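You operate a simulated robot arm through the tools that you are given. There is no shell and no other tool.

You are at the controls of a simulated robot arm. One attempt, no reset.

## Task
Test the door lamp on the jig and sort it: Good or Reject.
Fine: plug it in and pull it out with the tester off, and leave the tester off; the lamps on the cart stay. Set down upright: door lamp.

It is judged by the outcome, as a careful person would: the job done as asked, and still so three seconds after it is handed in. It fails if anything else is knocked over, pushed out of place, dropped, spilled or broken.

## Robot
A 6-joint arm with a two-finger parallel gripper, fixed in place. Base frame: the origin is at the foot of the arm, x ahead of it, y to its left, z up; the work surface is at about z = 850. Units: mm, degrees, N and s.
Its first joint turns from -166.0 to 166.0 degrees. Payload 3.91 kg.
Tool frame: the origin (TCP) lies between the finger pads and is the grasp point; the fingertips stand 30 mm ahead of it; z points along the fingers, y is the line along which they close. Largest opening 110 mm; finger width 20, thickness 10; the body of the gripper, 48 by 112 mm, starts 55 mm behind the TCP.
Orientation is that of the tool frame in the base frame, as [roll, pitch, yaw] about the fixed x, y, z axes, in that order (R = Rz(yaw) Ry(pitch) Rx(roll)). With the fingers straight down and closing along the base's y, the tool's x points along the base's -x, its y along +y and its z along -z.

## Interface
- The arm moves only by the tool step_arm. Its argument "rows" is a list of rows, each an object (a shift or turn left out is 0, a gripper value left out holds the last) with "fingers": the finger opening in m, from 0 to 0.11; "slide": the shift along the tool's x, y, z in m, a list of three; "dr": the turn, a rotation vector about the tool's x, y, z in degrees, a list of three. In form: [{"fingers": fingers, "slide": [tx, ty, tz], "dr": [rx, ry, rz]}, ...]. A call has 1 to 20 rows; each row is the pose to reach, as a shift and turn from the pose commanded when the call began, along the tool's axes at that moment. Each row takes 0.2 s and may step no farther than 50 mm and 8.6 degrees from the row before; otherwise, or with a gripper value out of range, the whole call is refused. A pose out of reach is approached as far as the arm can. The call stops where the force on the tool passes 90 N (or 10 N more than at its start, if that is more) or the arm is blocked; 0.2 s more then pass. The fingers move at their own pace (about 108 mm/s each) and stop on an object; they squeeze with about 23 N. The grip force told is the motor's: it shows also when the fingers shut on nothing. Time passes only in rows, and 0.2 s behind the last, so rows that repeat a pose let the fingers close. It gives the time, the measured TCP pose, the force on the tool (base axes), the opening and the grip force at its end, in the units of the frame above (readings bear some noise), with the torque about the TCP (base axes, N m) and any sound that the robot's microphone picked up.
- Cameras (640 x 400 px; columns grow to the right, rows downward): "scene" is fixed at [391.9, 493.6, 1587.5]; the picture's right is [-0.83, -0.55, 0.00], its down [-0.40, 0.61, -0.68] and it looks along [0.38, -0.57, -0.73] (base axes); focal length 358 px, centre (320, 200). "wrist" rides on the gripper at [72, 17, -103] in the tool frame; the picture's right is [-0.23, 0.97, 0.00], its down [-0.76, -0.18, -0.62] and it looks along [-0.61, -0.14, 0.78] (tool axes); focal length 222 px, centre (320, 200). There is no depth. A picture from a camera that has moved, and an enlarged one, comes with that camera's place and axes in the base frame and with its lens. The place of the scene camera against the robot may be out by one fixed shift of up to 18 mm in any direction.
- capture(camera): a new picture of that camera. It takes no simulated time.
- inspect(camera, box): a new picture of the part [left, top, right, bottom] of that camera's present view, enlarged. It takes no simulated time.
- close_job(): hands the job in; it is judged then, once.

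Places have to be worked out from the pictures, the camera data and where the tool is seen. Open the gripper and draw the arm clear of the work before you hand the job in, unless the task says otherwise.

The tools are called after "Call:" as name(argument=value, ...) on one line, values as JSON. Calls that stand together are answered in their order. step_arm: Moves the arm, as the interface text tells. Its arguments: {"type":"object","properties":{"rows":{"type":"array"}},"required":["rows"]} The other tools are called the same way: capture (camera) takes a picture; inspect (camera, box) takes an enlarged picture of a part of a camera's view; close_job () hands the job in.

At the start:

```text
clock: 0.0
position: [707.9, -103.7, 1211.2]
orientation: [180.0, 0.0, -180.0]
ft_force: [0.4, -0.1, 0.0]
wrist_torque: [0.0, -0.05, -0.04]
grip_width: 109.9
finger_force: 0.0
```

scene: 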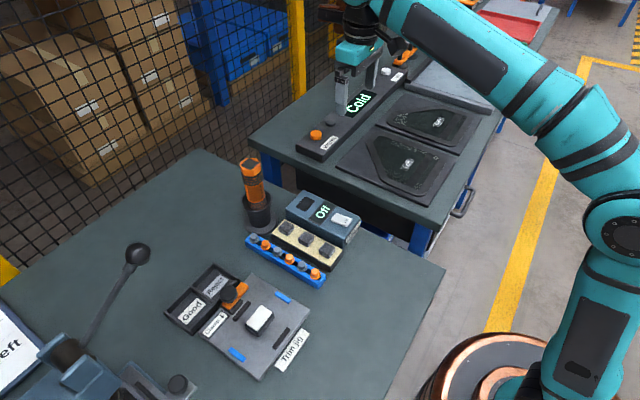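
wrist: 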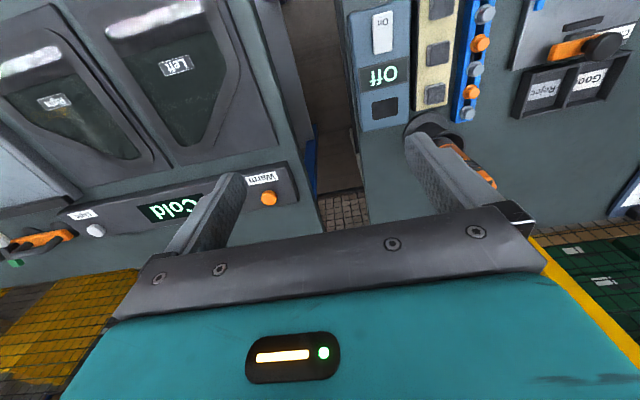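

I'll start by looking closer at the jig, tester and bins before moving.

Call:
inspect(camera="scene", box=[150, 230, 330, 390])

Call:
inspect(camera="scene", box=[220, 140, 380, 290])

Call:
inspect(camera="wrist", box=[320, 0, 640, 200])

Call:
inspect(camera="scene", box=[280, 40, 500, 210])

```text
2.50 times, centred on (240, 310) of scene
camera zoom: at [391.9, 493.6, 1587.5], right [-0.83, -0.55, 0.0], down [-0.4, 0.61, -0.68], along [0.38, -0.57, -0.73], focal length 895 px, centre (520, -75)
```

zoom: 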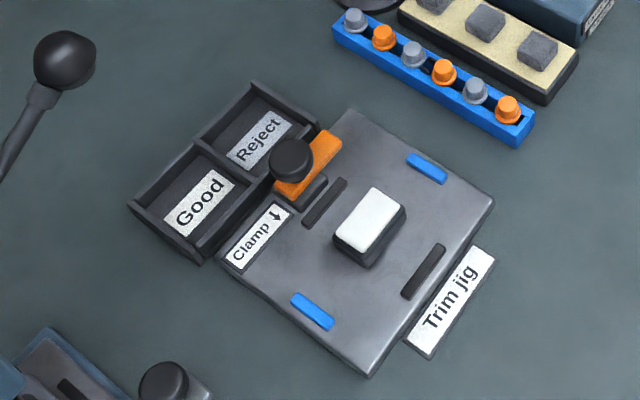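

```text
2.67 times, centred on (300, 215) of scene
camera zoom: at [391.9, 493.6, 1587.5], right [-0.83, -0.55, 0.0], down [-0.4, 0.61, -0.68], along [0.38, -0.57, -0.73], focal length 955 px, centre (373, 160)
```

zoom: 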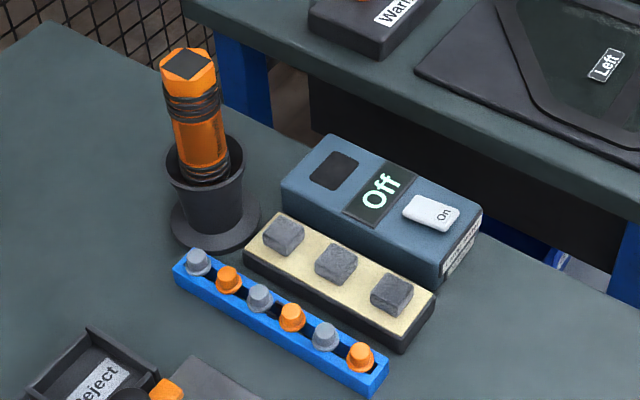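

```text
2.00 times, centred on (480, 100) of wrist
camera zoom: at [635.5, -88.7, 1314.1], right [0.23, 0.97, 0.0], down [0.76, -0.18, 0.62], along [0.61, -0.14, -0.78], focal length 444 px, centre (0, 400)
```

zoom: 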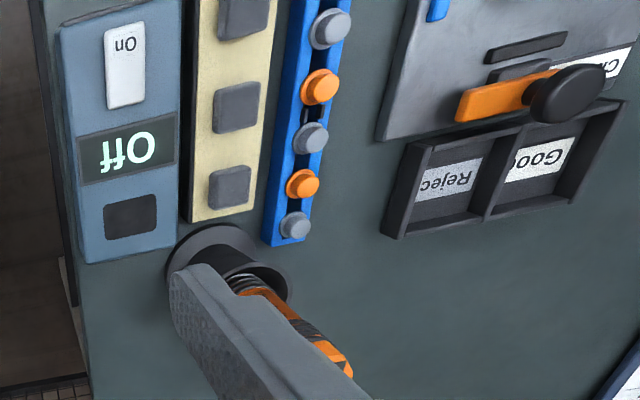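

```text
2.35 times, centred on (390, 125) of scene
camera zoom: at [391.9, 493.6, 1587.5], right [-0.83, -0.55, 0.0], down [-0.4, 0.61, -0.68], along [0.38, -0.57, -0.73], focal length 842 px, centre (155, 376)
```

zoom: 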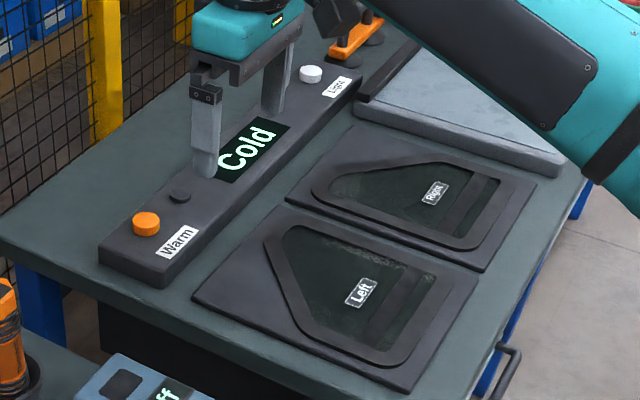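

The white-topped lamp sits on the Trim jig at about (680, 292). The tester is at about (723, -5), with its dark socket on the far side and its rocker on the near side, and it reads Off. I'll move over the jig at a safe height to look down at it.

Call:
step_arm(rows=[{"slide": [0.008, 0.045, 0.008]}, {"slide": [0.016, 0.09, 0.016]}, {"slide": [0.024, 0.135, 0.024]}, {"slide": [0.032, 0.18, 0.032]}, {"slide": [0.04, 0.225, 0.04]}, {"slide": [0.048, 0.27, 0.048]}, {"slide": [0.056, 0.315, 0.056]}, {"slide": [0.064, 0.36, 0.064]}, {"slide": [0.066, 0.39, 0.08]}])

Call:
capture(camera="wrist")

Call:
capture(camera="scene")

```text
clock: 2.0
position: [640.9, 284.9, 1131.2]
orientation: [180.0, 0.0, 180.0]
ft_force: [0.8, 0.1, -0.3]
wrist_torque: [0.05, 0.0, -0.06]
grip_width: 110.1
finger_force: 0.1
```

```text
taken
camera wrist: at [568.8, 300.3, 1234.1], right [0.23, 0.97, 0.0], down [0.76, -0.18, 0.62], along [0.61, -0.14, -0.78], focal length 222 px, centre (320, 200)
```

wrist: 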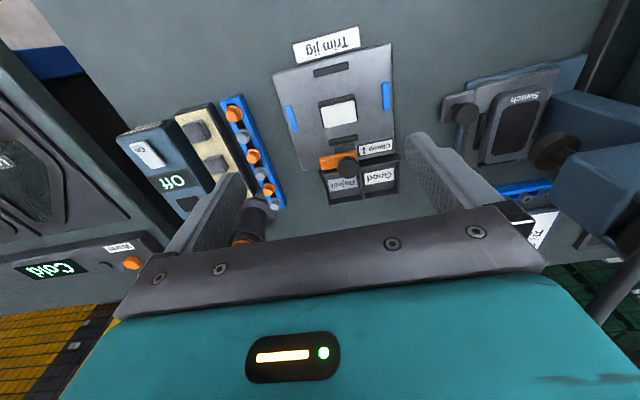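

```text
taken
```

scene: 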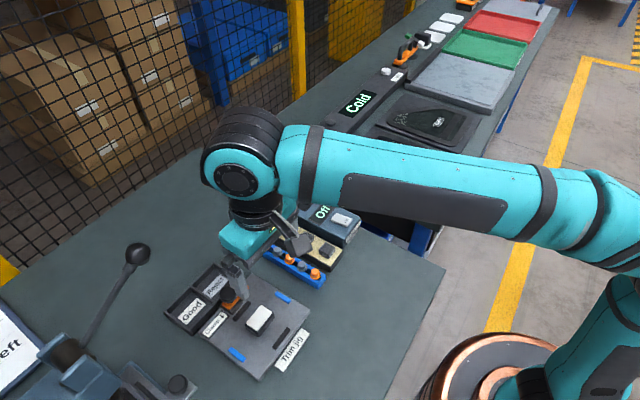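

Call:
inspect(camera="scene", box=[350, 0, 560, 130])

Call:
inspect(camera="wrist", box=[260, 20, 420, 210])

Call:
inspect(camera="wrist", box=[100, 80, 300, 250])

Call:
inspect(camera="wrist", box=[420, 40, 640, 240])

```text
3.05 times, centred on (455, 65) of scene
camera zoom: at [391.9, 493.6, 1587.5], right [-0.83, -0.55, 0.0], down [-0.4, 0.61, -0.68], along [0.38, -0.57, -0.73], focal length 1091 px, centre (-91, 611)
```

zoom: 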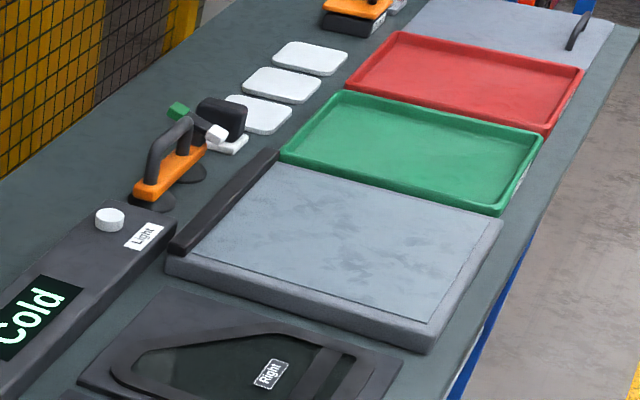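

```text
2.11 times, centred on (340, 115) of wrist
camera zoom: at [568.8, 300.3, 1234.1], right [0.23, 0.97, 0.0], down [0.76, -0.18, 0.62], along [0.61, -0.14, -0.78], focal length 468 px, centre (278, 379)
```

zoom: 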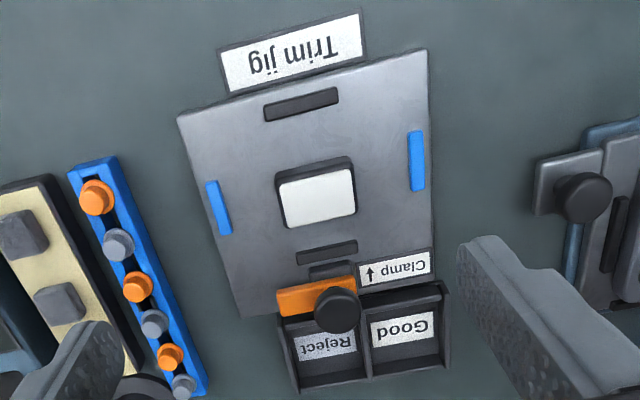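

```text
2.35 times, centred on (200, 165) of wrist
camera zoom: at [568.8, 300.3, 1234.1], right [0.23, 0.97, 0.0], down [0.76, -0.18, 0.62], along [0.61, -0.14, -0.78], focal length 523 px, centre (602, 282)
```

zoom: 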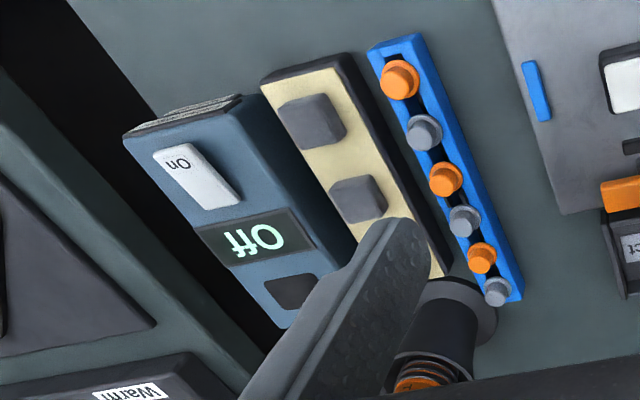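

```text
2.00 times, centred on (530, 140) of wrist
camera zoom: at [568.8, 300.3, 1234.1], right [0.23, 0.97, 0.0], down [0.76, -0.18, 0.62], along [0.61, -0.14, -0.78], focal length 444 px, centre (-100, 320)
```

zoom: 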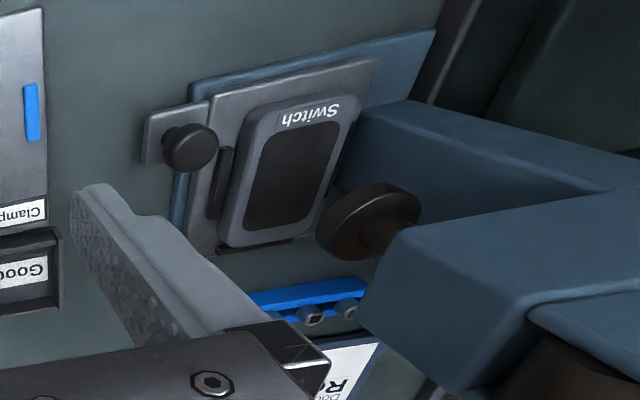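

The three white squares on the far table and the grey blocks on foam must stay put. The jig lamp looks axis-aligned, about 51 mm in y and 31 mm in x, at about (680, 304). The tester socket at about (782, -1) has a similar footprint. I'll turn the tool a quarter turn so the fingers close along x, which suits the bins, and come lower for a better look.

Call:
step_arm(rows=[{"slide": [-0.004, 0.002, 0.006], "dr": [0, 0, -8.2]}, {"slide": [-0.008, 0.004, 0.012], "dr": [0, 0, -16.4]}, {"slide": [-0.012, 0.006, 0.018], "dr": [0, 0, -24.6]}, {"slide": [-0.016, 0.008, 0.024], "dr": [0, 0, -32.8]}, {"slide": [-0.02, 0.01, 0.03], "dr": [0, 0, -41]}, {"slide": [-0.024, 0.012, 0.036], "dr": [0, 0, -49.2]}, {"slide": [-0.028, 0.014, 0.042], "dr": [0, 0, -57.4]}, {"slide": [-0.032, 0.016, 0.048], "dr": [0, 0, -65.6]}, {"slide": [-0.036, 0.018, 0.054], "dr": [0, 0, -73.8]}, {"slide": [-0.039, 0.019, 0.06], "dr": [0, 0, -82]}, {"slide": [-0.039, 0.019, 0.07], "dr": [0, 0, -90]}])

Call:
capture(camera="wrist")

Call:
inspect(camera="wrist", box=[240, 30, 400, 180])

Call:
capture(camera="scene")

```text
clock: 4.4
position: [680.6, 304.0, 1061.2]
orientation: [-180.0, 0.0, -89.9]
ft_force: [0.6, -1.0, 0.9]
wrist_torque: [0.02, -0.01, 0.02]
grip_width: 110.1
finger_force: 0.1
```

```text
taken
camera wrist: at [664.0, 230.6, 1164.4], right [-0.97, 0.22, 0.0], down [0.18, 0.76, 0.62], along [0.14, 0.61, -0.78], focal length 222 px, centre (320, 200)
```

wrist: 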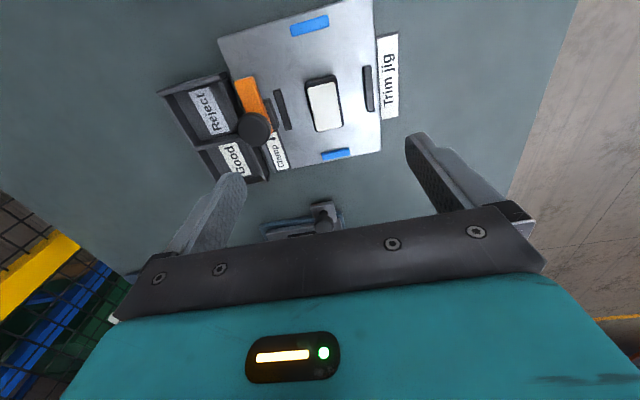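

```text
2.67 times, centred on (320, 105) of wrist
camera zoom: at [664.0, 230.6, 1164.4], right [-0.97, 0.22, 0.0], down [0.18, 0.76, 0.62], along [0.14, 0.61, -0.78], focal length 592 px, centre (320, 453)
```

zoom: 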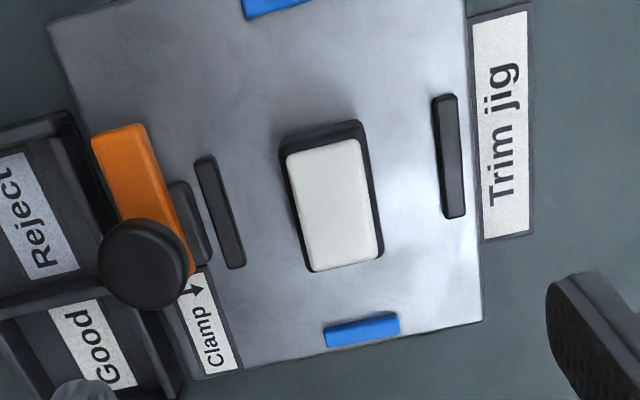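

```text
taken
```

scene: 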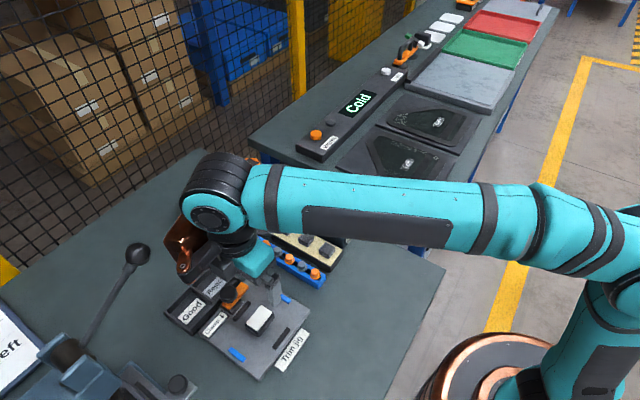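

Triangulating the two wrist views puts the lamp top at about (676, 304, 910) with a 50×30 mm footprint. Before gripping it, I'll look at the tester's socket and rocker from above, staying higher than the standing torch.

Call:
step_arm(rows=[{"slide": [0, 0, -0.05]}, {"slide": [0.045, 0, -0.05]}, {"slide": [0.09, 0, -0.05]}, {"slide": [0.135, 0, -0.05]}, {"slide": [0.18, 0, -0.05]}, {"slide": [0.225, 0, -0.05]}, {"slide": [0.27, 0, -0.05]}, {"slide": [0.314, -0.01, -0.05]}, {"slide": [0.314, -0.05, -0.05]}, {"slide": [0.314, -0.09, -0.05]}, {"slide": [0.314, -0.09, -0.05]}])

Call:
capture(camera="wrist")

Call:
inspect(camera="wrist", box=[220, 10, 440, 180])

```text
clock: 6.8
position: [770.2, -8.9, 1111.3]
orientation: [-179.9, -0.1, -90.0]
ft_force: [-1.0, -0.4, -0.1]
wrist_torque: [0.04, 0.05, -0.04]
grip_width: 109.9
finger_force: 0.1
```

```text
taken
camera wrist: at [753.9, -82.6, 1213.8], right [-0.97, 0.23, 0.0], down [0.18, 0.76, 0.62], along [0.14, 0.61, -0.78], focal length 222 px, centre (320, 200)
```

wrist: 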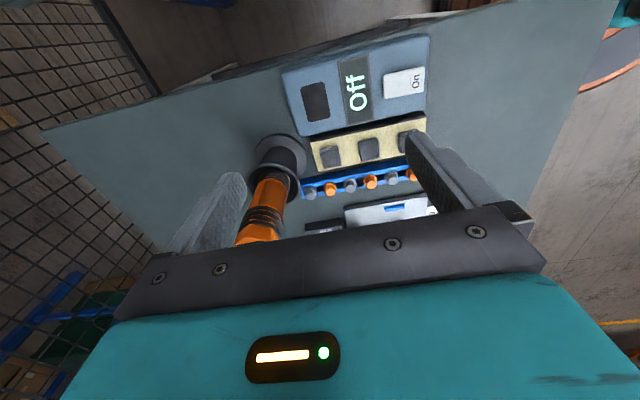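

```text
2.35 times, centred on (330, 95) of wrist
camera zoom: at [753.9, -82.6, 1213.8], right [-0.97, 0.23, 0.0], down [0.18, 0.76, 0.62], along [0.14, 0.61, -0.78], focal length 523 px, centre (296, 447)
```

zoom: 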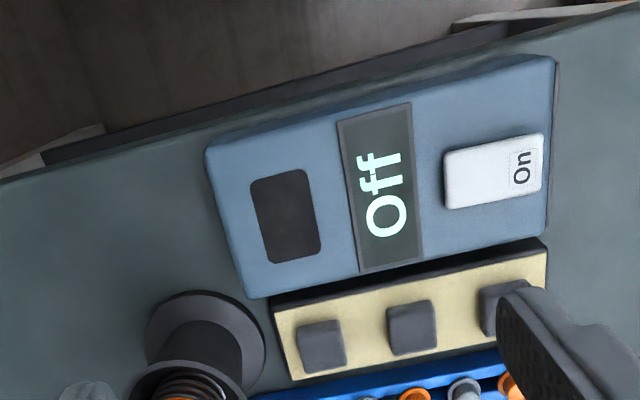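

The socket is centred at about (777, -4) with its top near z 910, and the rocker is at about (668, -3, 916). I'll return over the lamp with the fingers narrowed to clear the jig's rails, and descend to just above it.

Call:
step_arm(rows=[{"slide": [0, 0.048, 0], "fingers": 0.064}, {"slide": [0, 0.096, 0]}, {"slide": [-0.045, 0.096, 0]}, {"slide": [-0.09, 0.096, 0]}, {"slide": [-0.135, 0.096, 0]}, {"slide": [-0.18, 0.096, 0]}, {"slide": [-0.225, 0.096, 0]}, {"slide": [-0.27, 0.096, 0]}, {"slide": [-0.314, 0.096, 0]}, {"slide": [-0.314, 0.096, 0.05]}, {"slide": [-0.314, 0.096, 0.1]}, {"slide": [-0.314, 0.096, 0.135]}, {"slide": [-0.314, 0.096, 0.135]}])

Call:
capture(camera="wrist")

Call:
inspect(camera="wrist", box=[230, 50, 410, 200])

Call:
inspect(camera="scene", box=[200, 250, 320, 380])

```text
clock: 9.6
position: [675.6, 305.7, 975.3]
orientation: [-180.0, 0.0, -90.0]
ft_force: [-0.4, 0.1, -0.1]
wrist_torque: [0.0, 0.01, 0.02]
grip_width: 63.9
finger_force: 0.1
```

```text
taken
camera wrist: at [657.8, 232.1, 1078.0], right [-0.97, 0.23, 0.0], down [0.18, 0.76, 0.62], along [0.14, 0.61, -0.78], focal length 222 px, centre (320, 200)
```

wrist: 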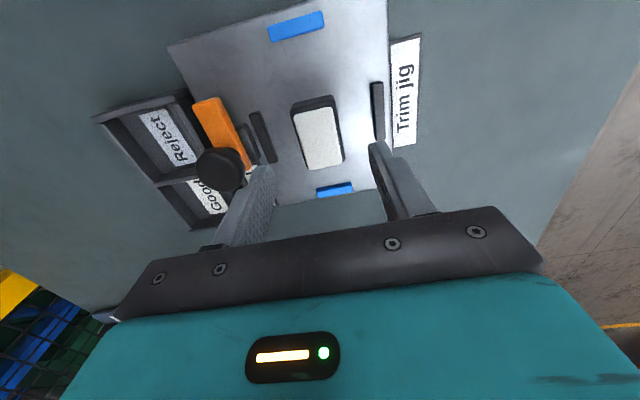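

```text
2.67 times, centred on (320, 125) of wrist
camera zoom: at [657.8, 232.1, 1078.0], right [-0.97, 0.23, 0.0], down [0.18, 0.76, 0.62], along [0.14, 0.61, -0.78], focal length 592 px, centre (320, 400)
```

zoom: 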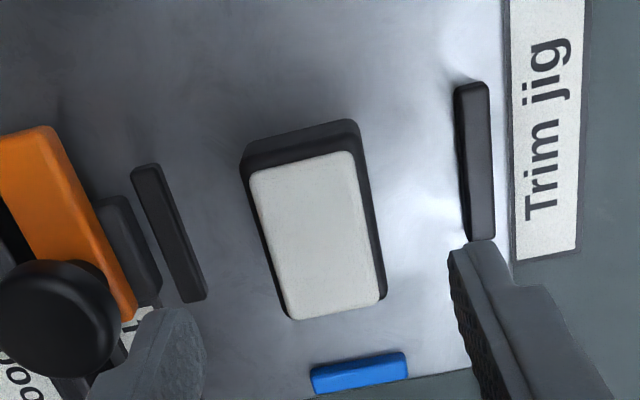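

```text
3.08 times, centred on (260, 315) of scene
camera zoom: at [391.9, 493.6, 1587.5], right [-0.83, -0.55, 0.0], down [-0.4, 0.61, -0.68], along [0.38, -0.57, -0.73], focal length 1102 px, centre (505, -154)
```

zoom: 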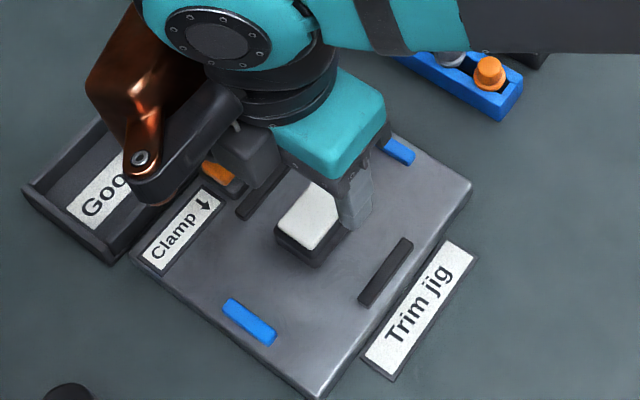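

The fingers straddle the lamp, whose top centre is about (675, 303, 910). I'll lower so the tips take about the upper 20 mm of the lamp, then close on it.

Call:
step_arm(rows=[{"slide": [0.002, 0, 0.025]}, {"slide": [0.002, 0, 0.045]}, {"slide": [0.002, 0, 0.055]}, {"slide": [0.002, 0, 0.055]}, {"slide": [0.002, 0, 0.055], "fingers": 0.04}, {"slide": [0.002, 0, 0.055], "fingers": 0.01}, {"slide": [0.002, 0, 0.055], "fingers": 0.01}, {"slide": [0.002, 0, 0.055], "fingers": 0.01}])

Call:
inspect(camera="scene", box=[200, 250, 320, 380])

Call:
capture(camera="wrist")

```text
clock: 11.4
position: [675.9, 301.5, 920.4]
orientation: [180.0, 0.0, -89.9]
ft_force: [0.4, -0.1, -1.3]
wrist_torque: [0.02, 0.0, 0.01]
grip_width: 34.9
finger_force: 23.3
```

```text
3.08 times, centred on (260, 315) of scene
camera zoom: at [391.9, 493.6, 1587.5], right [-0.83, -0.55, 0.0], down [-0.4, 0.61, -0.68], along [0.38, -0.57, -0.73], focal length 1102 px, centre (505, -154)
```

zoom: 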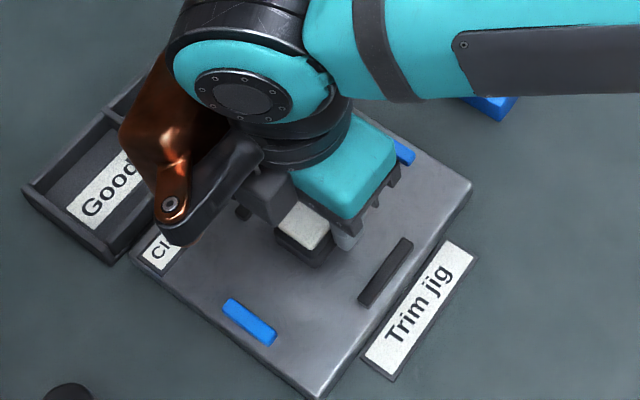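

```text
taken
camera wrist: at [657.9, 229.2, 1023.7], right [-0.97, 0.23, 0.0], down [0.18, 0.76, 0.62], along [0.14, 0.61, -0.78], focal length 222 px, centre (320, 200)
```

wrist: 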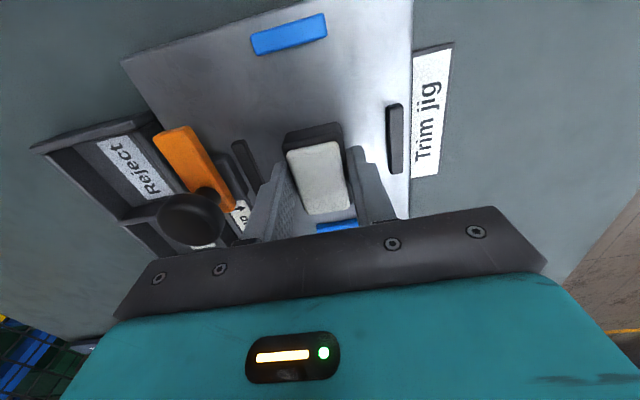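

The fingers hold the lamp at 34.9 mm width. I'll lift slowly and watch the force in case it is still held by the jig.

Call:
step_arm(rows=[{"slide": [0, 0, -0.004]}, {"slide": [0, 0, -0.008]}, {"slide": [0, 0, -0.014]}, {"slide": [0, 0, -0.02]}, {"slide": [0, 0, -0.02]}])

Call:
inspect(camera="scene", box=[200, 250, 320, 380])

Call:
inspect(camera="wrist", box=[230, 80, 410, 240])

```text
clock: 12.6
position: [674.7, 302.5, 940.7]
orientation: [-179.9, 0.1, -89.9]
ft_force: [-0.5, 0.0, -0.6]
wrist_torque: [-0.02, 0.02, -0.02]
grip_width: 28.9
finger_force: 23.1
```

```text
3.08 times, centred on (260, 315) of scene
camera zoom: at [391.9, 493.6, 1587.5], right [-0.83, -0.55, 0.0], down [-0.4, 0.61, -0.68], along [0.38, -0.57, -0.73], focal length 1102 px, centre (505, -154)
```

zoom: 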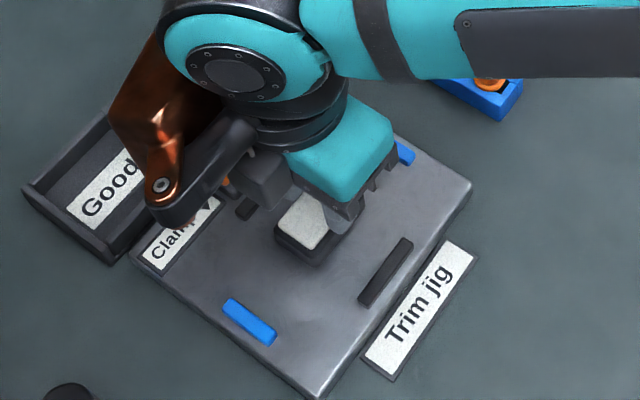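

```text
2.50 times, centred on (320, 160) of wrist
camera zoom: at [658.1, 228.9, 1044.1], right [-0.97, 0.23, 0.0], down [0.18, 0.76, 0.62], along [0.14, 0.61, -0.78], focal length 555 px, centre (320, 300)
```

zoom: 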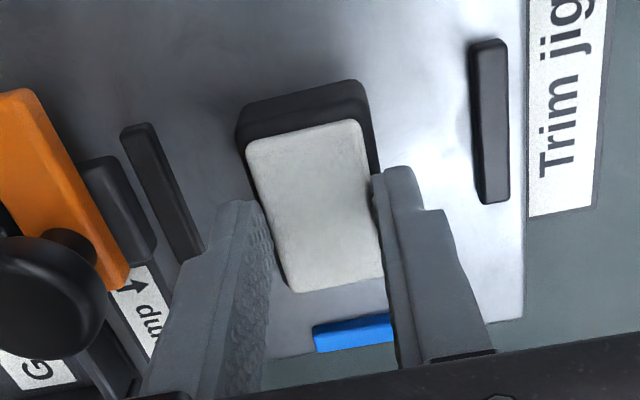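

The lamp stayed on the jig: the fingers slid up its side onto the narrower lens, as the width fell to 28.9 mm. I'll open, go lower so the pads hold the full body, and try again.

Call:
step_arm(rows=[{"slide": [0, 0, 0], "fingers": 0.056}, {"slide": [0, 0, 0], "fingers": 0.056}, {"slide": [0, 0, 0.015], "fingers": 0.056}, {"slide": [0, 0, 0.026], "fingers": 0.056}, {"slide": [0, 0, 0.031], "fingers": 0.056}, {"slide": [0, 0, 0.031], "fingers": 0.056}])

Call:
inspect(camera="wrist", box=[230, 80, 410, 240])

```text
clock: 14.0
position: [677.0, 304.3, 909.6]
orientation: [179.9, 0.0, -90.0]
ft_force: [0.0, 0.0, -0.4]
wrist_torque: [0.01, 0.02, 0.0]
grip_width: 55.9
finger_force: 0.2
```

```text
2.50 times, centred on (320, 160) of wrist
camera zoom: at [657.8, 229.0, 1013.1], right [-0.97, 0.23, 0.0], down [0.18, 0.76, 0.62], along [0.14, 0.61, -0.78], focal length 555 px, centre (320, 300)
```

zoom: 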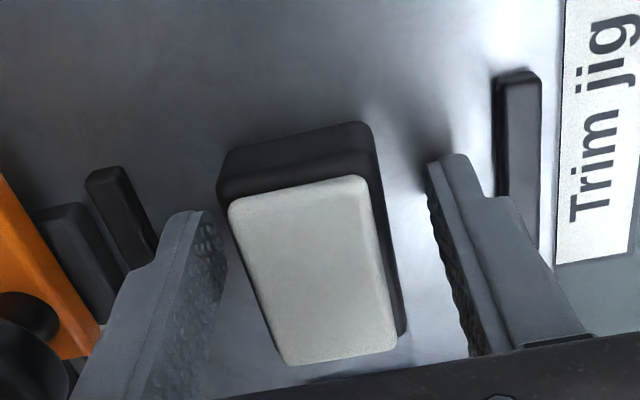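

The lamp is undisturbed and centred between the fingers. I'll ease down 3 mm more, close, and lift in very small steps.

Call:
step_arm(rows=[{"slide": [0, 0, 0.003]}, {"slide": [0, 0, 0.003], "fingers": 0.03}, {"slide": [0, 0, 0.003], "fingers": 0.01}, {"slide": [0, 0, 0.003], "fingers": 0.01}, {"slide": [0, 0, 0.003], "fingers": 0.01}])

Call:
step_arm(rows=[{"slide": [0, 0, -0.001]}, {"slide": [0, 0, -0.002]}, {"slide": [0, 0, -0.003]}])

Call:
inspect(camera="wrist", box=[230, 80, 410, 240])

```text
clock: 15.2
position: [674.7, 301.9, 906.4]
orientation: [-180.0, 0.0, -90.1]
ft_force: [-0.2, 0.7, 0.4]
wrist_torque: [-0.03, 0.03, -0.01]
grip_width: 35.2
finger_force: 22.8
```

```text
clock: 16.0
position: [673.8, 302.2, 909.4]
orientation: [180.0, 0.1, -90.0]
ft_force: [0.5, 0.9, -1.2]
wrist_torque: [-0.02, 0.0, 0.03]
grip_width: 35.4
finger_force: 22.5
```

```text
2.50 times, centred on (320, 160) of wrist
camera zoom: at [658.2, 229.2, 1013.3], right [-0.97, 0.23, 0.0], down [0.18, 0.76, 0.62], along [0.14, 0.61, -0.78], focal length 555 px, centre (320, 300)
```

zoom: 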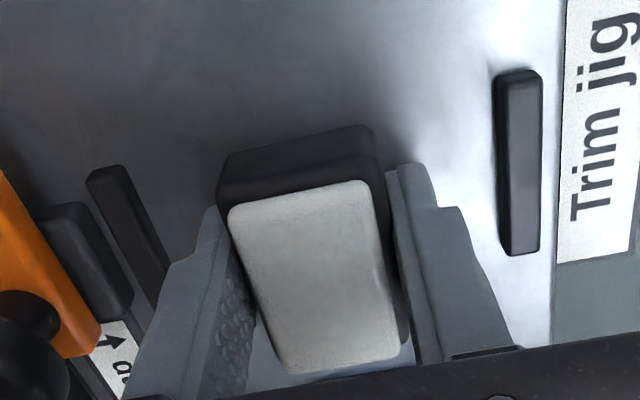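

The lamp seems to have risen with the fingers, and the force is near zero. I'll keep lifting and check.

Call:
step_arm(rows=[{"slide": [0, 0, -0.003]}, {"slide": [0, 0, -0.006]}, {"slide": [0, 0, -0.01]}, {"slide": [0, 0, -0.016]}, {"slide": [0, 0, -0.022]}, {"slide": [0, 0, -0.03]}, {"slide": [0, 0, -0.03]}])

Call:
inspect(camera="wrist", box=[230, 80, 410, 240])

Call:
inspect(camera="scene", box=[200, 250, 320, 380])

```text
clock: 17.6
position: [675.3, 302.4, 939.0]
orientation: [180.0, 0.0, -90.0]
ft_force: [-0.1, 0.2, -1.3]
wrist_torque: [-0.02, -0.02, -0.01]
grip_width: 35.5
finger_force: 23.1
```

```text
2.50 times, centred on (320, 160) of wrist
camera zoom: at [657.9, 229.2, 1043.2], right [-0.97, 0.23, 0.0], down [0.18, 0.76, 0.62], along [0.14, 0.61, -0.78], focal length 555 px, centre (320, 300)
```

zoom: 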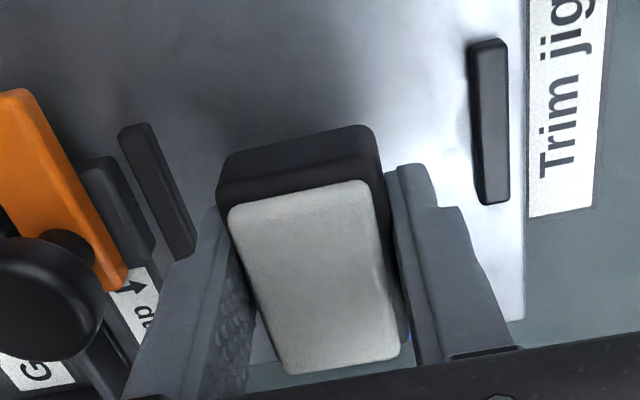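

```text
3.08 times, centred on (260, 315) of scene
camera zoom: at [391.9, 493.6, 1587.5], right [-0.83, -0.55, 0.0], down [-0.4, 0.61, -0.68], along [0.38, -0.57, -0.73], focal length 1102 px, centre (505, -154)
```

zoom: 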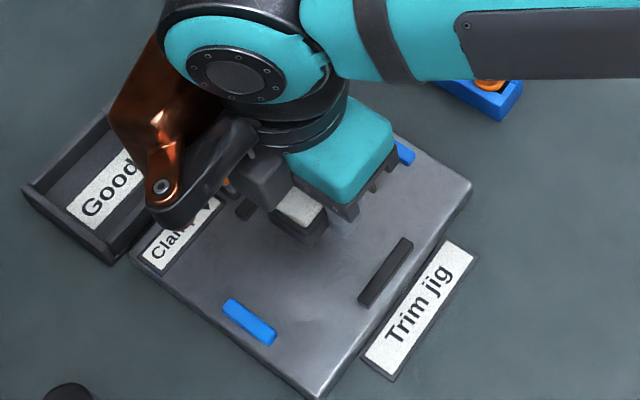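

The lamp is now held and clear of the jig. I'll raise it and carry it over at x≈675, keeping away from the torch, then above the socket for an alignment check.

Call:
step_arm(rows=[{"slide": [0, 0, -0.045]}, {"slide": [0, 0, -0.09]}, {"slide": [0, 0, -0.12]}, {"slide": [0.04, 0, -0.12]}, {"slide": [0.08, 0, -0.12]}, {"slide": [0.12, 0, -0.12]}, {"slide": [0.16, 0, -0.12]}, {"slide": [0.2, 0, -0.12]}, {"slide": [0.24, 0, -0.12]}, {"slide": [0.28, -0.01, -0.12]}, {"slide": [0.304, -0.04, -0.12]}, {"slide": [0.304, -0.08, -0.12]}, {"slide": [0.304, -0.102, -0.11]}, {"slide": [0.304, -0.102, -0.08]}, {"slide": [0.304, -0.102, -0.05]}, {"slide": [0.304, -0.102, -0.05]}])

Call:
inspect(camera="wrist", box=[210, 40, 430, 220])

Call:
inspect(camera="scene", box=[220, 140, 380, 290])

Call:
capture(camera="wrist")

```text
clock: 21.0
position: [777.0, -1.6, 988.9]
orientation: [-180.0, -0.1, -90.1]
ft_force: [0.4, -0.1, 0.4]
wrist_torque: [0.03, 0.04, 0.0]
grip_width: 34.9
finger_force: 23.2
```

```text
2.22 times, centred on (320, 130) of wrist
camera zoom: at [759.8, -75.5, 1092.6], right [-0.97, 0.23, 0.0], down [0.18, 0.76, 0.62], along [0.14, 0.61, -0.78], focal length 494 px, centre (320, 356)
```

zoom: 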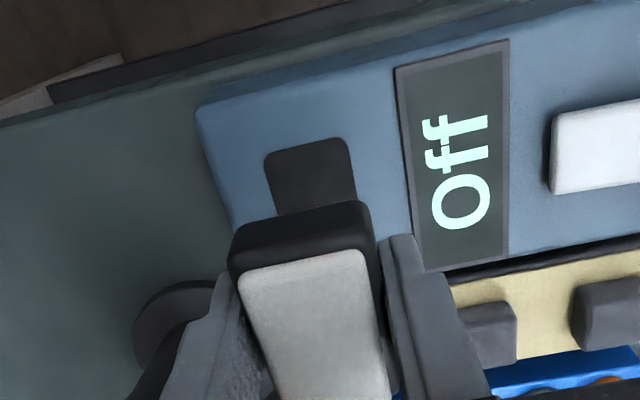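

```text
2.67 times, centred on (300, 215) of scene
camera zoom: at [391.9, 493.6, 1587.5], right [-0.83, -0.55, 0.0], down [-0.4, 0.61, -0.68], along [0.38, -0.57, -0.73], focal length 955 px, centre (373, 160)
```

zoom: 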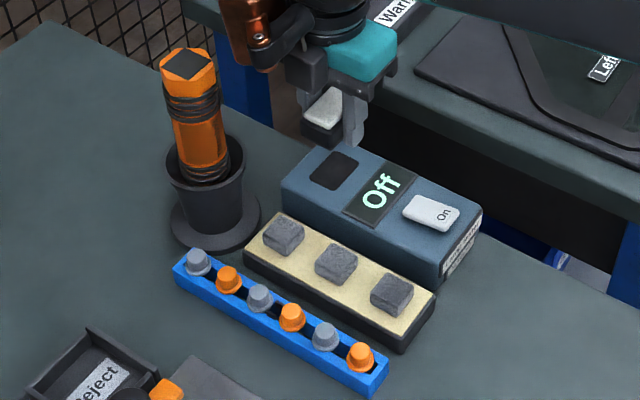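

```text
taken
camera wrist: at [759.8, -75.5, 1092.6], right [-0.97, 0.23, 0.0], down [0.18, 0.76, 0.62], along [0.14, 0.61, -0.78], focal length 222 px, centre (320, 200)
```

wrist: 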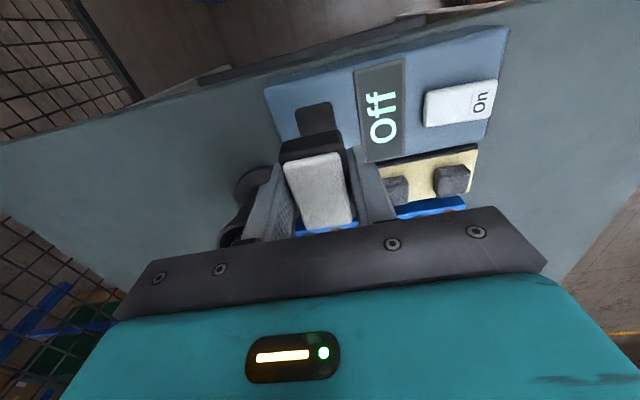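

The lamp hangs just beyond the socket's near edge and the tester is still Off. I'll zoom in to judge the lamp's underside and offset.

Call:
inspect(camera="scene", box=[280, 150, 350, 215])

Call:
inspect(camera="wrist", box=[260, 80, 390, 240])

```text
6.15 times, centred on (315, 182) of scene
camera zoom: at [391.9, 493.6, 1587.5], right [-0.83, -0.55, 0.0], down [-0.4, 0.61, -0.68], along [0.38, -0.57, -0.73], focal length 2203 px, centre (351, 308)
```

zoom: 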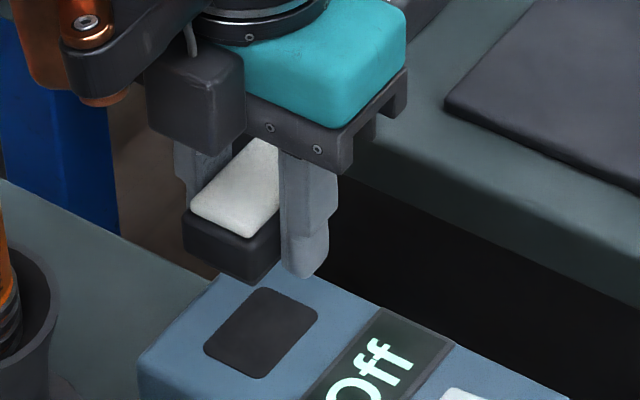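

```text
2.50 times, centred on (325, 160) of wrist
camera zoom: at [759.8, -75.5, 1092.6], right [-0.97, 0.23, 0.0], down [0.18, 0.76, 0.62], along [0.14, 0.61, -0.78], focal length 555 px, centre (308, 300)
```

zoom: 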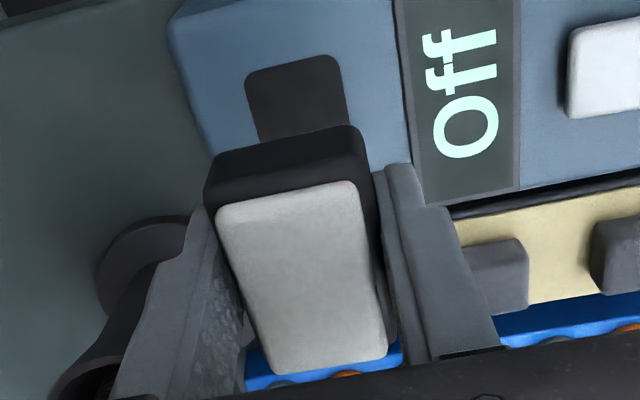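

The lamp appears to be a short box of about 25 mm plus its lens, so my fingertips may reach below its underside. I'll check the empty jig to see what it was sitting on.

Call:
inspect(camera="scene", box=[215, 275, 305, 365])

Call:
inspect(camera="scene", box=[295, 165, 335, 205])

```text
4.44 times, centred on (260, 320) of scene
camera zoom: at [391.9, 493.6, 1587.5], right [-0.83, -0.55, 0.0], down [-0.4, 0.61, -0.68], along [0.38, -0.57, -0.73], focal length 1591 px, centre (587, -333)
```

zoom: 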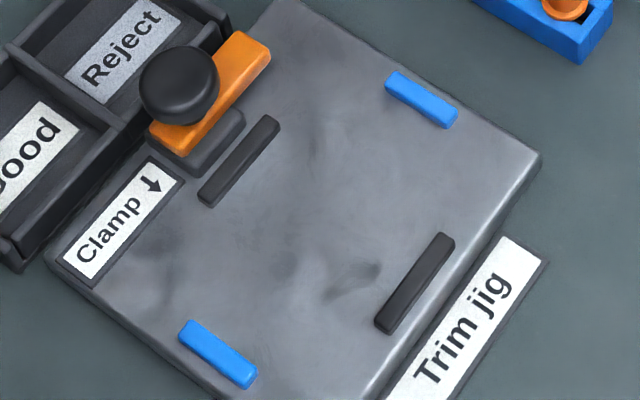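

```text
10.00 times, centred on (315, 185) of scene
camera zoom: at [391.9, 493.6, 1587.5], right [-0.83, -0.55, 0.0], down [-0.4, 0.61, -0.68], along [0.38, -0.57, -0.73], focal length 3580 px, centre (370, 350)
```

zoom: 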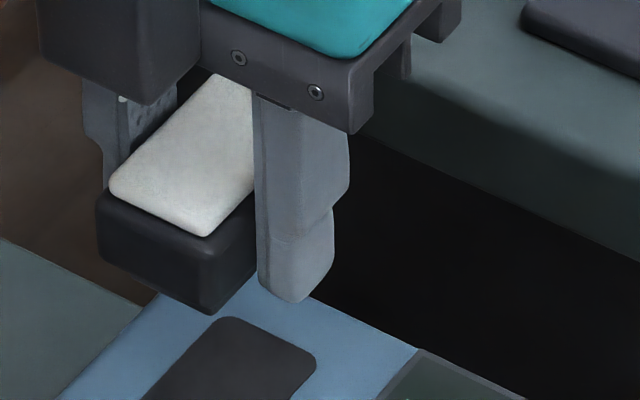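

The jig plate is flat, so the lamp's underside is roughly level with my fingertips and its top with the TCP. The lamp centre looks about 2 mm toward +y of the TCP, so I'll shift 4 mm toward −y to match the socket and come down to just above it.

Call:
step_arm(rows=[{"slide": [0.004, 0, 0.01]}, {"slide": [0.004, 0, 0.025]}, {"slide": [0.004, 0, 0.034]}, {"slide": [0.004, 0, 0.034]}])

Call:
inspect(camera="wrist", box=[260, 80, 390, 240])

Call:
inspect(camera="scene", box=[280, 170, 340, 220])

```text
clock: 22.0
position: [777.5, -6.2, 955.3]
orientation: [179.9, 0.0, -89.9]
ft_force: [-0.5, -0.8, 0.0]
wrist_torque: [0.02, 0.01, 0.0]
grip_width: 35.1
finger_force: 23.2
```

```text
2.50 times, centred on (325, 160) of wrist
camera zoom: at [759.7, -79.1, 1058.7], right [-0.97, 0.23, 0.0], down [0.18, 0.76, 0.62], along [0.14, 0.61, -0.78], focal length 555 px, centre (308, 300)
```

zoom: 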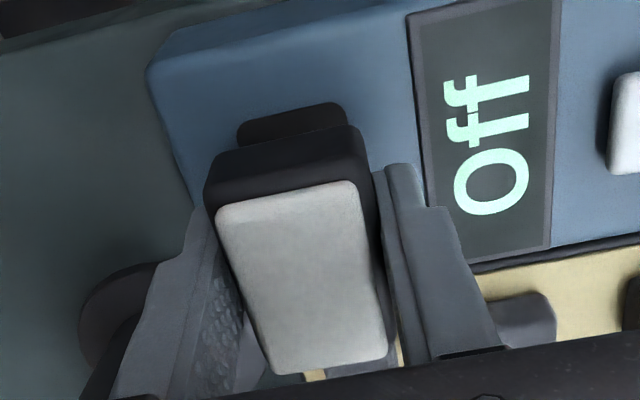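

```text
8.00 times, centred on (310, 195) of scene
camera zoom: at [391.9, 493.6, 1587.5], right [-0.83, -0.55, 0.0], down [-0.4, 0.61, -0.68], along [0.38, -0.57, -0.73], focal length 2864 px, centre (400, 240)
```

zoom: 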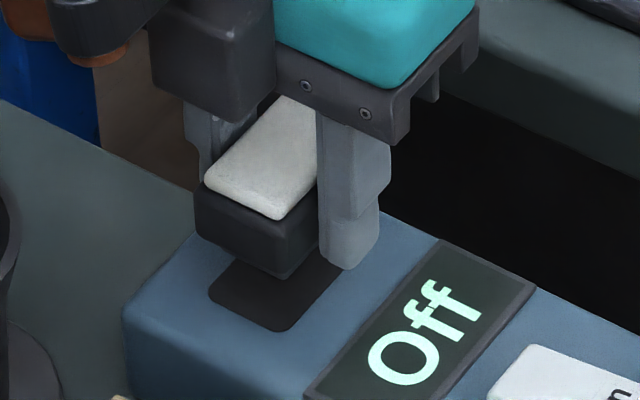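

The lamp looks centred over the socket in x and to within a millimetre or two in y, with the tester still Off. I'll descend in small stages and check for contact force.

Call:
step_arm(rows=[{"slide": [0, 0, 0.006]}, {"slide": [0, 0, 0.01]}, {"slide": [0, 0, 0.012]}])

Call:
step_arm(rows=[{"slide": [0, 0, 0.001]}, {"slide": [0, 0, 0.002]}, {"slide": [0, 0, 0.003]}])

Call:
step_arm(rows=[{"slide": [0, 0, 0.001]}, {"slide": [0, 0, 0.002]}])

Call:
inspect(camera="scene", box=[280, 170, 340, 220])

Call:
inspect(camera="wrist", box=[260, 80, 390, 240])

```text
clock: 22.8
position: [775.8, -6.3, 944.5]
orientation: [180.0, -0.1, -89.9]
ft_force: [-0.1, 0.2, -0.1]
wrist_torque: [0.0, -0.03, 0.01]
grip_width: 35.0
finger_force: 23.0
```

```text
clock: 23.6
position: [777.1, -6.1, 940.6]
orientation: [179.9, 0.0, -90.0]
ft_force: [-0.4, 1.4, -0.9]
wrist_torque: [0.02, -0.03, 0.01]
grip_width: 35.3
finger_force: 23.1
```

```text
clock: 24.2
position: [777.1, -4.3, 938.1]
orientation: [-180.0, 0.0, -90.1]
ft_force: [0.1, 0.3, -0.2]
wrist_torque: [-0.01, 0.0, -0.01]
grip_width: 35.2
finger_force: 23.6
```

```text
8.00 times, centred on (310, 195) of scene
camera zoom: at [391.9, 493.6, 1587.5], right [-0.83, -0.55, 0.0], down [-0.4, 0.61, -0.68], along [0.38, -0.57, -0.73], focal length 2864 px, centre (400, 240)
```

zoom: 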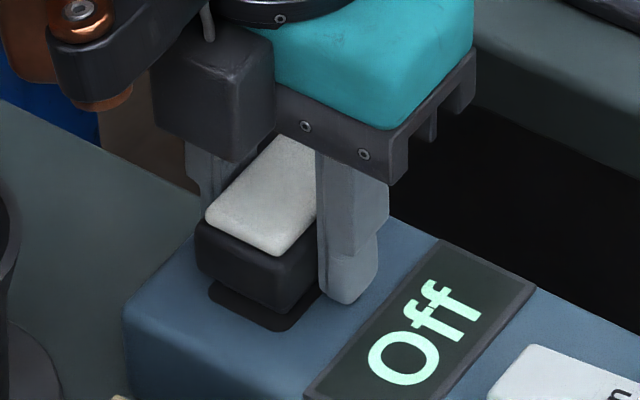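

```text
2.50 times, centred on (325, 160) of wrist
camera zoom: at [760.3, -79.0, 1041.9], right [-0.97, 0.23, 0.0], down [0.18, 0.76, 0.62], along [0.14, 0.61, -0.78], focal length 555 px, centre (308, 300)
```

zoom: 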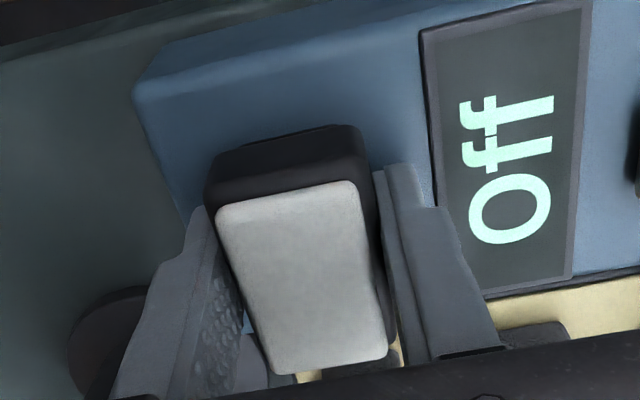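

There is no contact yet, and the lamp is tracking neatly down onto the socket. I'll continue in small steps.

Call:
step_arm(rows=[{"slide": [0, 0, 0.001]}, {"slide": [0, 0, 0.002]}, {"slide": [0, 0, 0.003]}, {"slide": [0, 0, 0.004]}])

Call:
step_arm(rows=[{"slide": [0, 0, 0.001]}, {"slide": [0, 0, 0.002]}])

Call:
inspect(camera="scene", box=[280, 170, 340, 220])

Call:
inspect(camera="wrist", box=[260, 80, 390, 240])

```text
clock: 25.2
position: [776.7, -5.4, 935.8]
orientation: [-179.9, 0.0, -90.1]
ft_force: [-0.1, -0.7, 6.1]
wrist_torque: [-0.02, -0.01, 0.02]
grip_width: 35.2
finger_force: 22.9
```

```text
clock: 25.8
position: [777.6, -4.8, 934.9]
orientation: [-179.8, 0.1, -90.0]
ft_force: [11.6, -1.1, 33.1]
wrist_torque: [-0.04, 0.82, -0.01]
grip_width: 35.7
finger_force: 23.1
```

```text
8.00 times, centred on (310, 195) of scene
camera zoom: at [391.9, 493.6, 1587.5], right [-0.83, -0.55, 0.0], down [-0.4, 0.61, -0.68], along [0.38, -0.57, -0.73], focal length 2864 px, centre (400, 240)
```

zoom: 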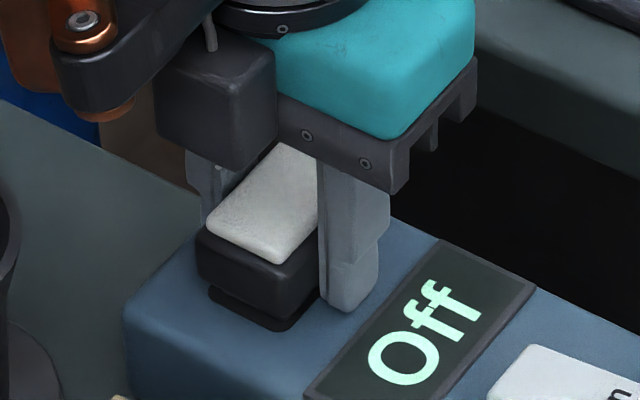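

```text
2.50 times, centred on (325, 160) of wrist
camera zoom: at [759.7, -79.0, 1038.4], right [-0.97, 0.23, 0.0], down [0.17, 0.76, 0.62], along [0.14, 0.61, -0.78], focal length 555 px, centre (308, 300)
```

zoom: 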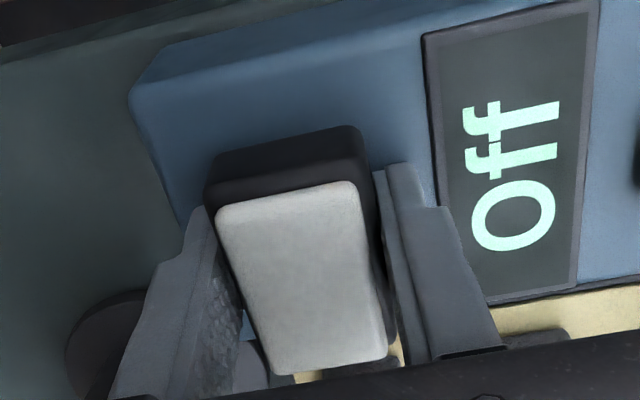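

I have contact at TCP z≈935, but it is a fingertip on the tester top. The body's underside sits about 6 mm above the tips, so there seems to be an inset plug underneath. I'll back off 1 mm to unload and look closely before deciding how to seat it.

Call:
step_arm(rows=[{"slide": [0, 0, -0.001]}, {"slide": [0, 0, -0.0015]}])

Call:
inspect(camera="scene", box=[290, 182, 325, 212])

Call:
inspect(camera="wrist", box=[280, 110, 370, 180])

```text
clock: 26.4
position: [777.4, -5.3, 934.7]
orientation: [-179.9, 0.1, -89.9]
ft_force: [12.1, 1.2, 29.9]
wrist_torque: [0.07, -0.1, -0.05]
grip_width: 35.6
finger_force: 22.7
```

```text
13.33 times, centred on (308, 197) of scene
camera zoom: at [391.9, 493.6, 1587.5], right [-0.83, -0.55, 0.0], down [-0.4, 0.61, -0.68], along [0.38, -0.57, -0.73], focal length 4773 px, centre (487, 240)
```

zoom: 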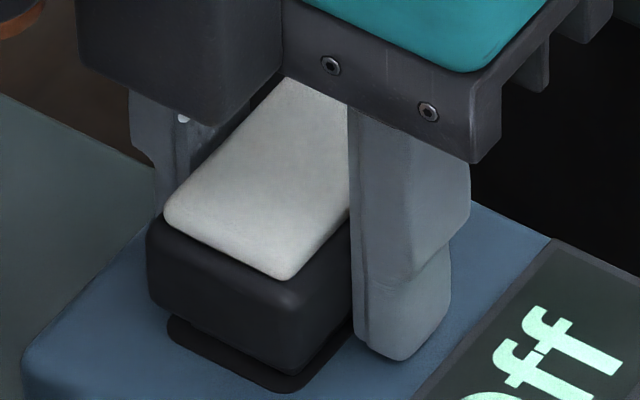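

```text
5.71 times, centred on (325, 145) of wrist
camera zoom: at [760.0, -79.0, 1038.4], right [-0.97, 0.23, 0.0], down [0.18, 0.76, 0.62], along [0.14, 0.61, -0.78], focal length 1269 px, centre (291, 514)
```

zoom: 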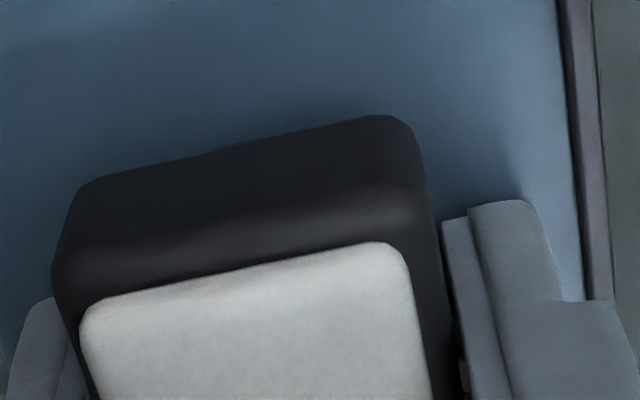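

There is still about 30 N up and 12 N along x, so either the tips or a plug under the body is bearing on the tester. I'll raise another 1.5 mm to relieve this.

Call:
step_arm(rows=[{"slide": [0, 0, -0.001]}, {"slide": [0, 0, -0.0015]}, {"slide": [0, 0, -0.0015]}])

```text
clock: 27.2
position: [776.9, -5.5, 935.7]
orientation: [179.8, 0.0, -90.0]
ft_force: [7.5, 2.5, 11.0]
wrist_torque: [0.07, -0.7, 0.01]
grip_width: 35.9
finger_force: 22.7
```

The loads don't fully settle, so I'll lift 4 mm to get free and check that the lamp is still square in the grip.

Call:
step_arm(rows=[{"slide": [0, 0, -0.002]}, {"slide": [0, 0, -0.004]}, {"slide": [0, 0, -0.004]}])

Call:
inspect(camera="scene", box=[290, 182, 325, 212])

Call:
inspect(camera="wrist", box=[260, 80, 390, 240])

```text
clock: 28.0
position: [777.9, -6.2, 939.9]
orientation: [-180.0, 0.0, -90.0]
ft_force: [0.4, 0.2, 0.1]
wrist_torque: [-0.01, -0.02, 0.0]
grip_width: 35.3
finger_force: 23.1
```

```text
13.33 times, centred on (308, 197) of scene
camera zoom: at [391.9, 493.6, 1587.5], right [-0.83, -0.55, 0.0], down [-0.4, 0.61, -0.68], along [0.38, -0.57, -0.73], focal length 4773 px, centre (487, 240)
```

zoom: 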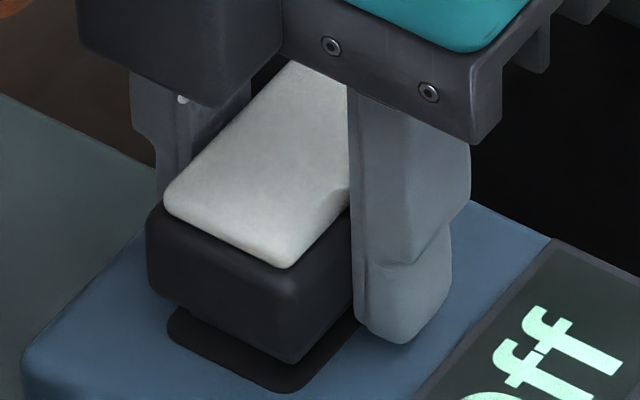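

```text
2.50 times, centred on (325, 160) of wrist
camera zoom: at [760.1, -79.4, 1042.8], right [-0.97, 0.23, 0.0], down [0.18, 0.76, 0.62], along [0.14, 0.61, -0.78], focal length 555 px, centre (308, 300)
```

zoom: 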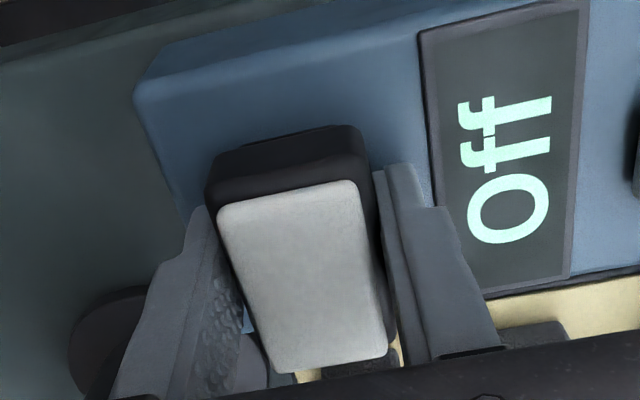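

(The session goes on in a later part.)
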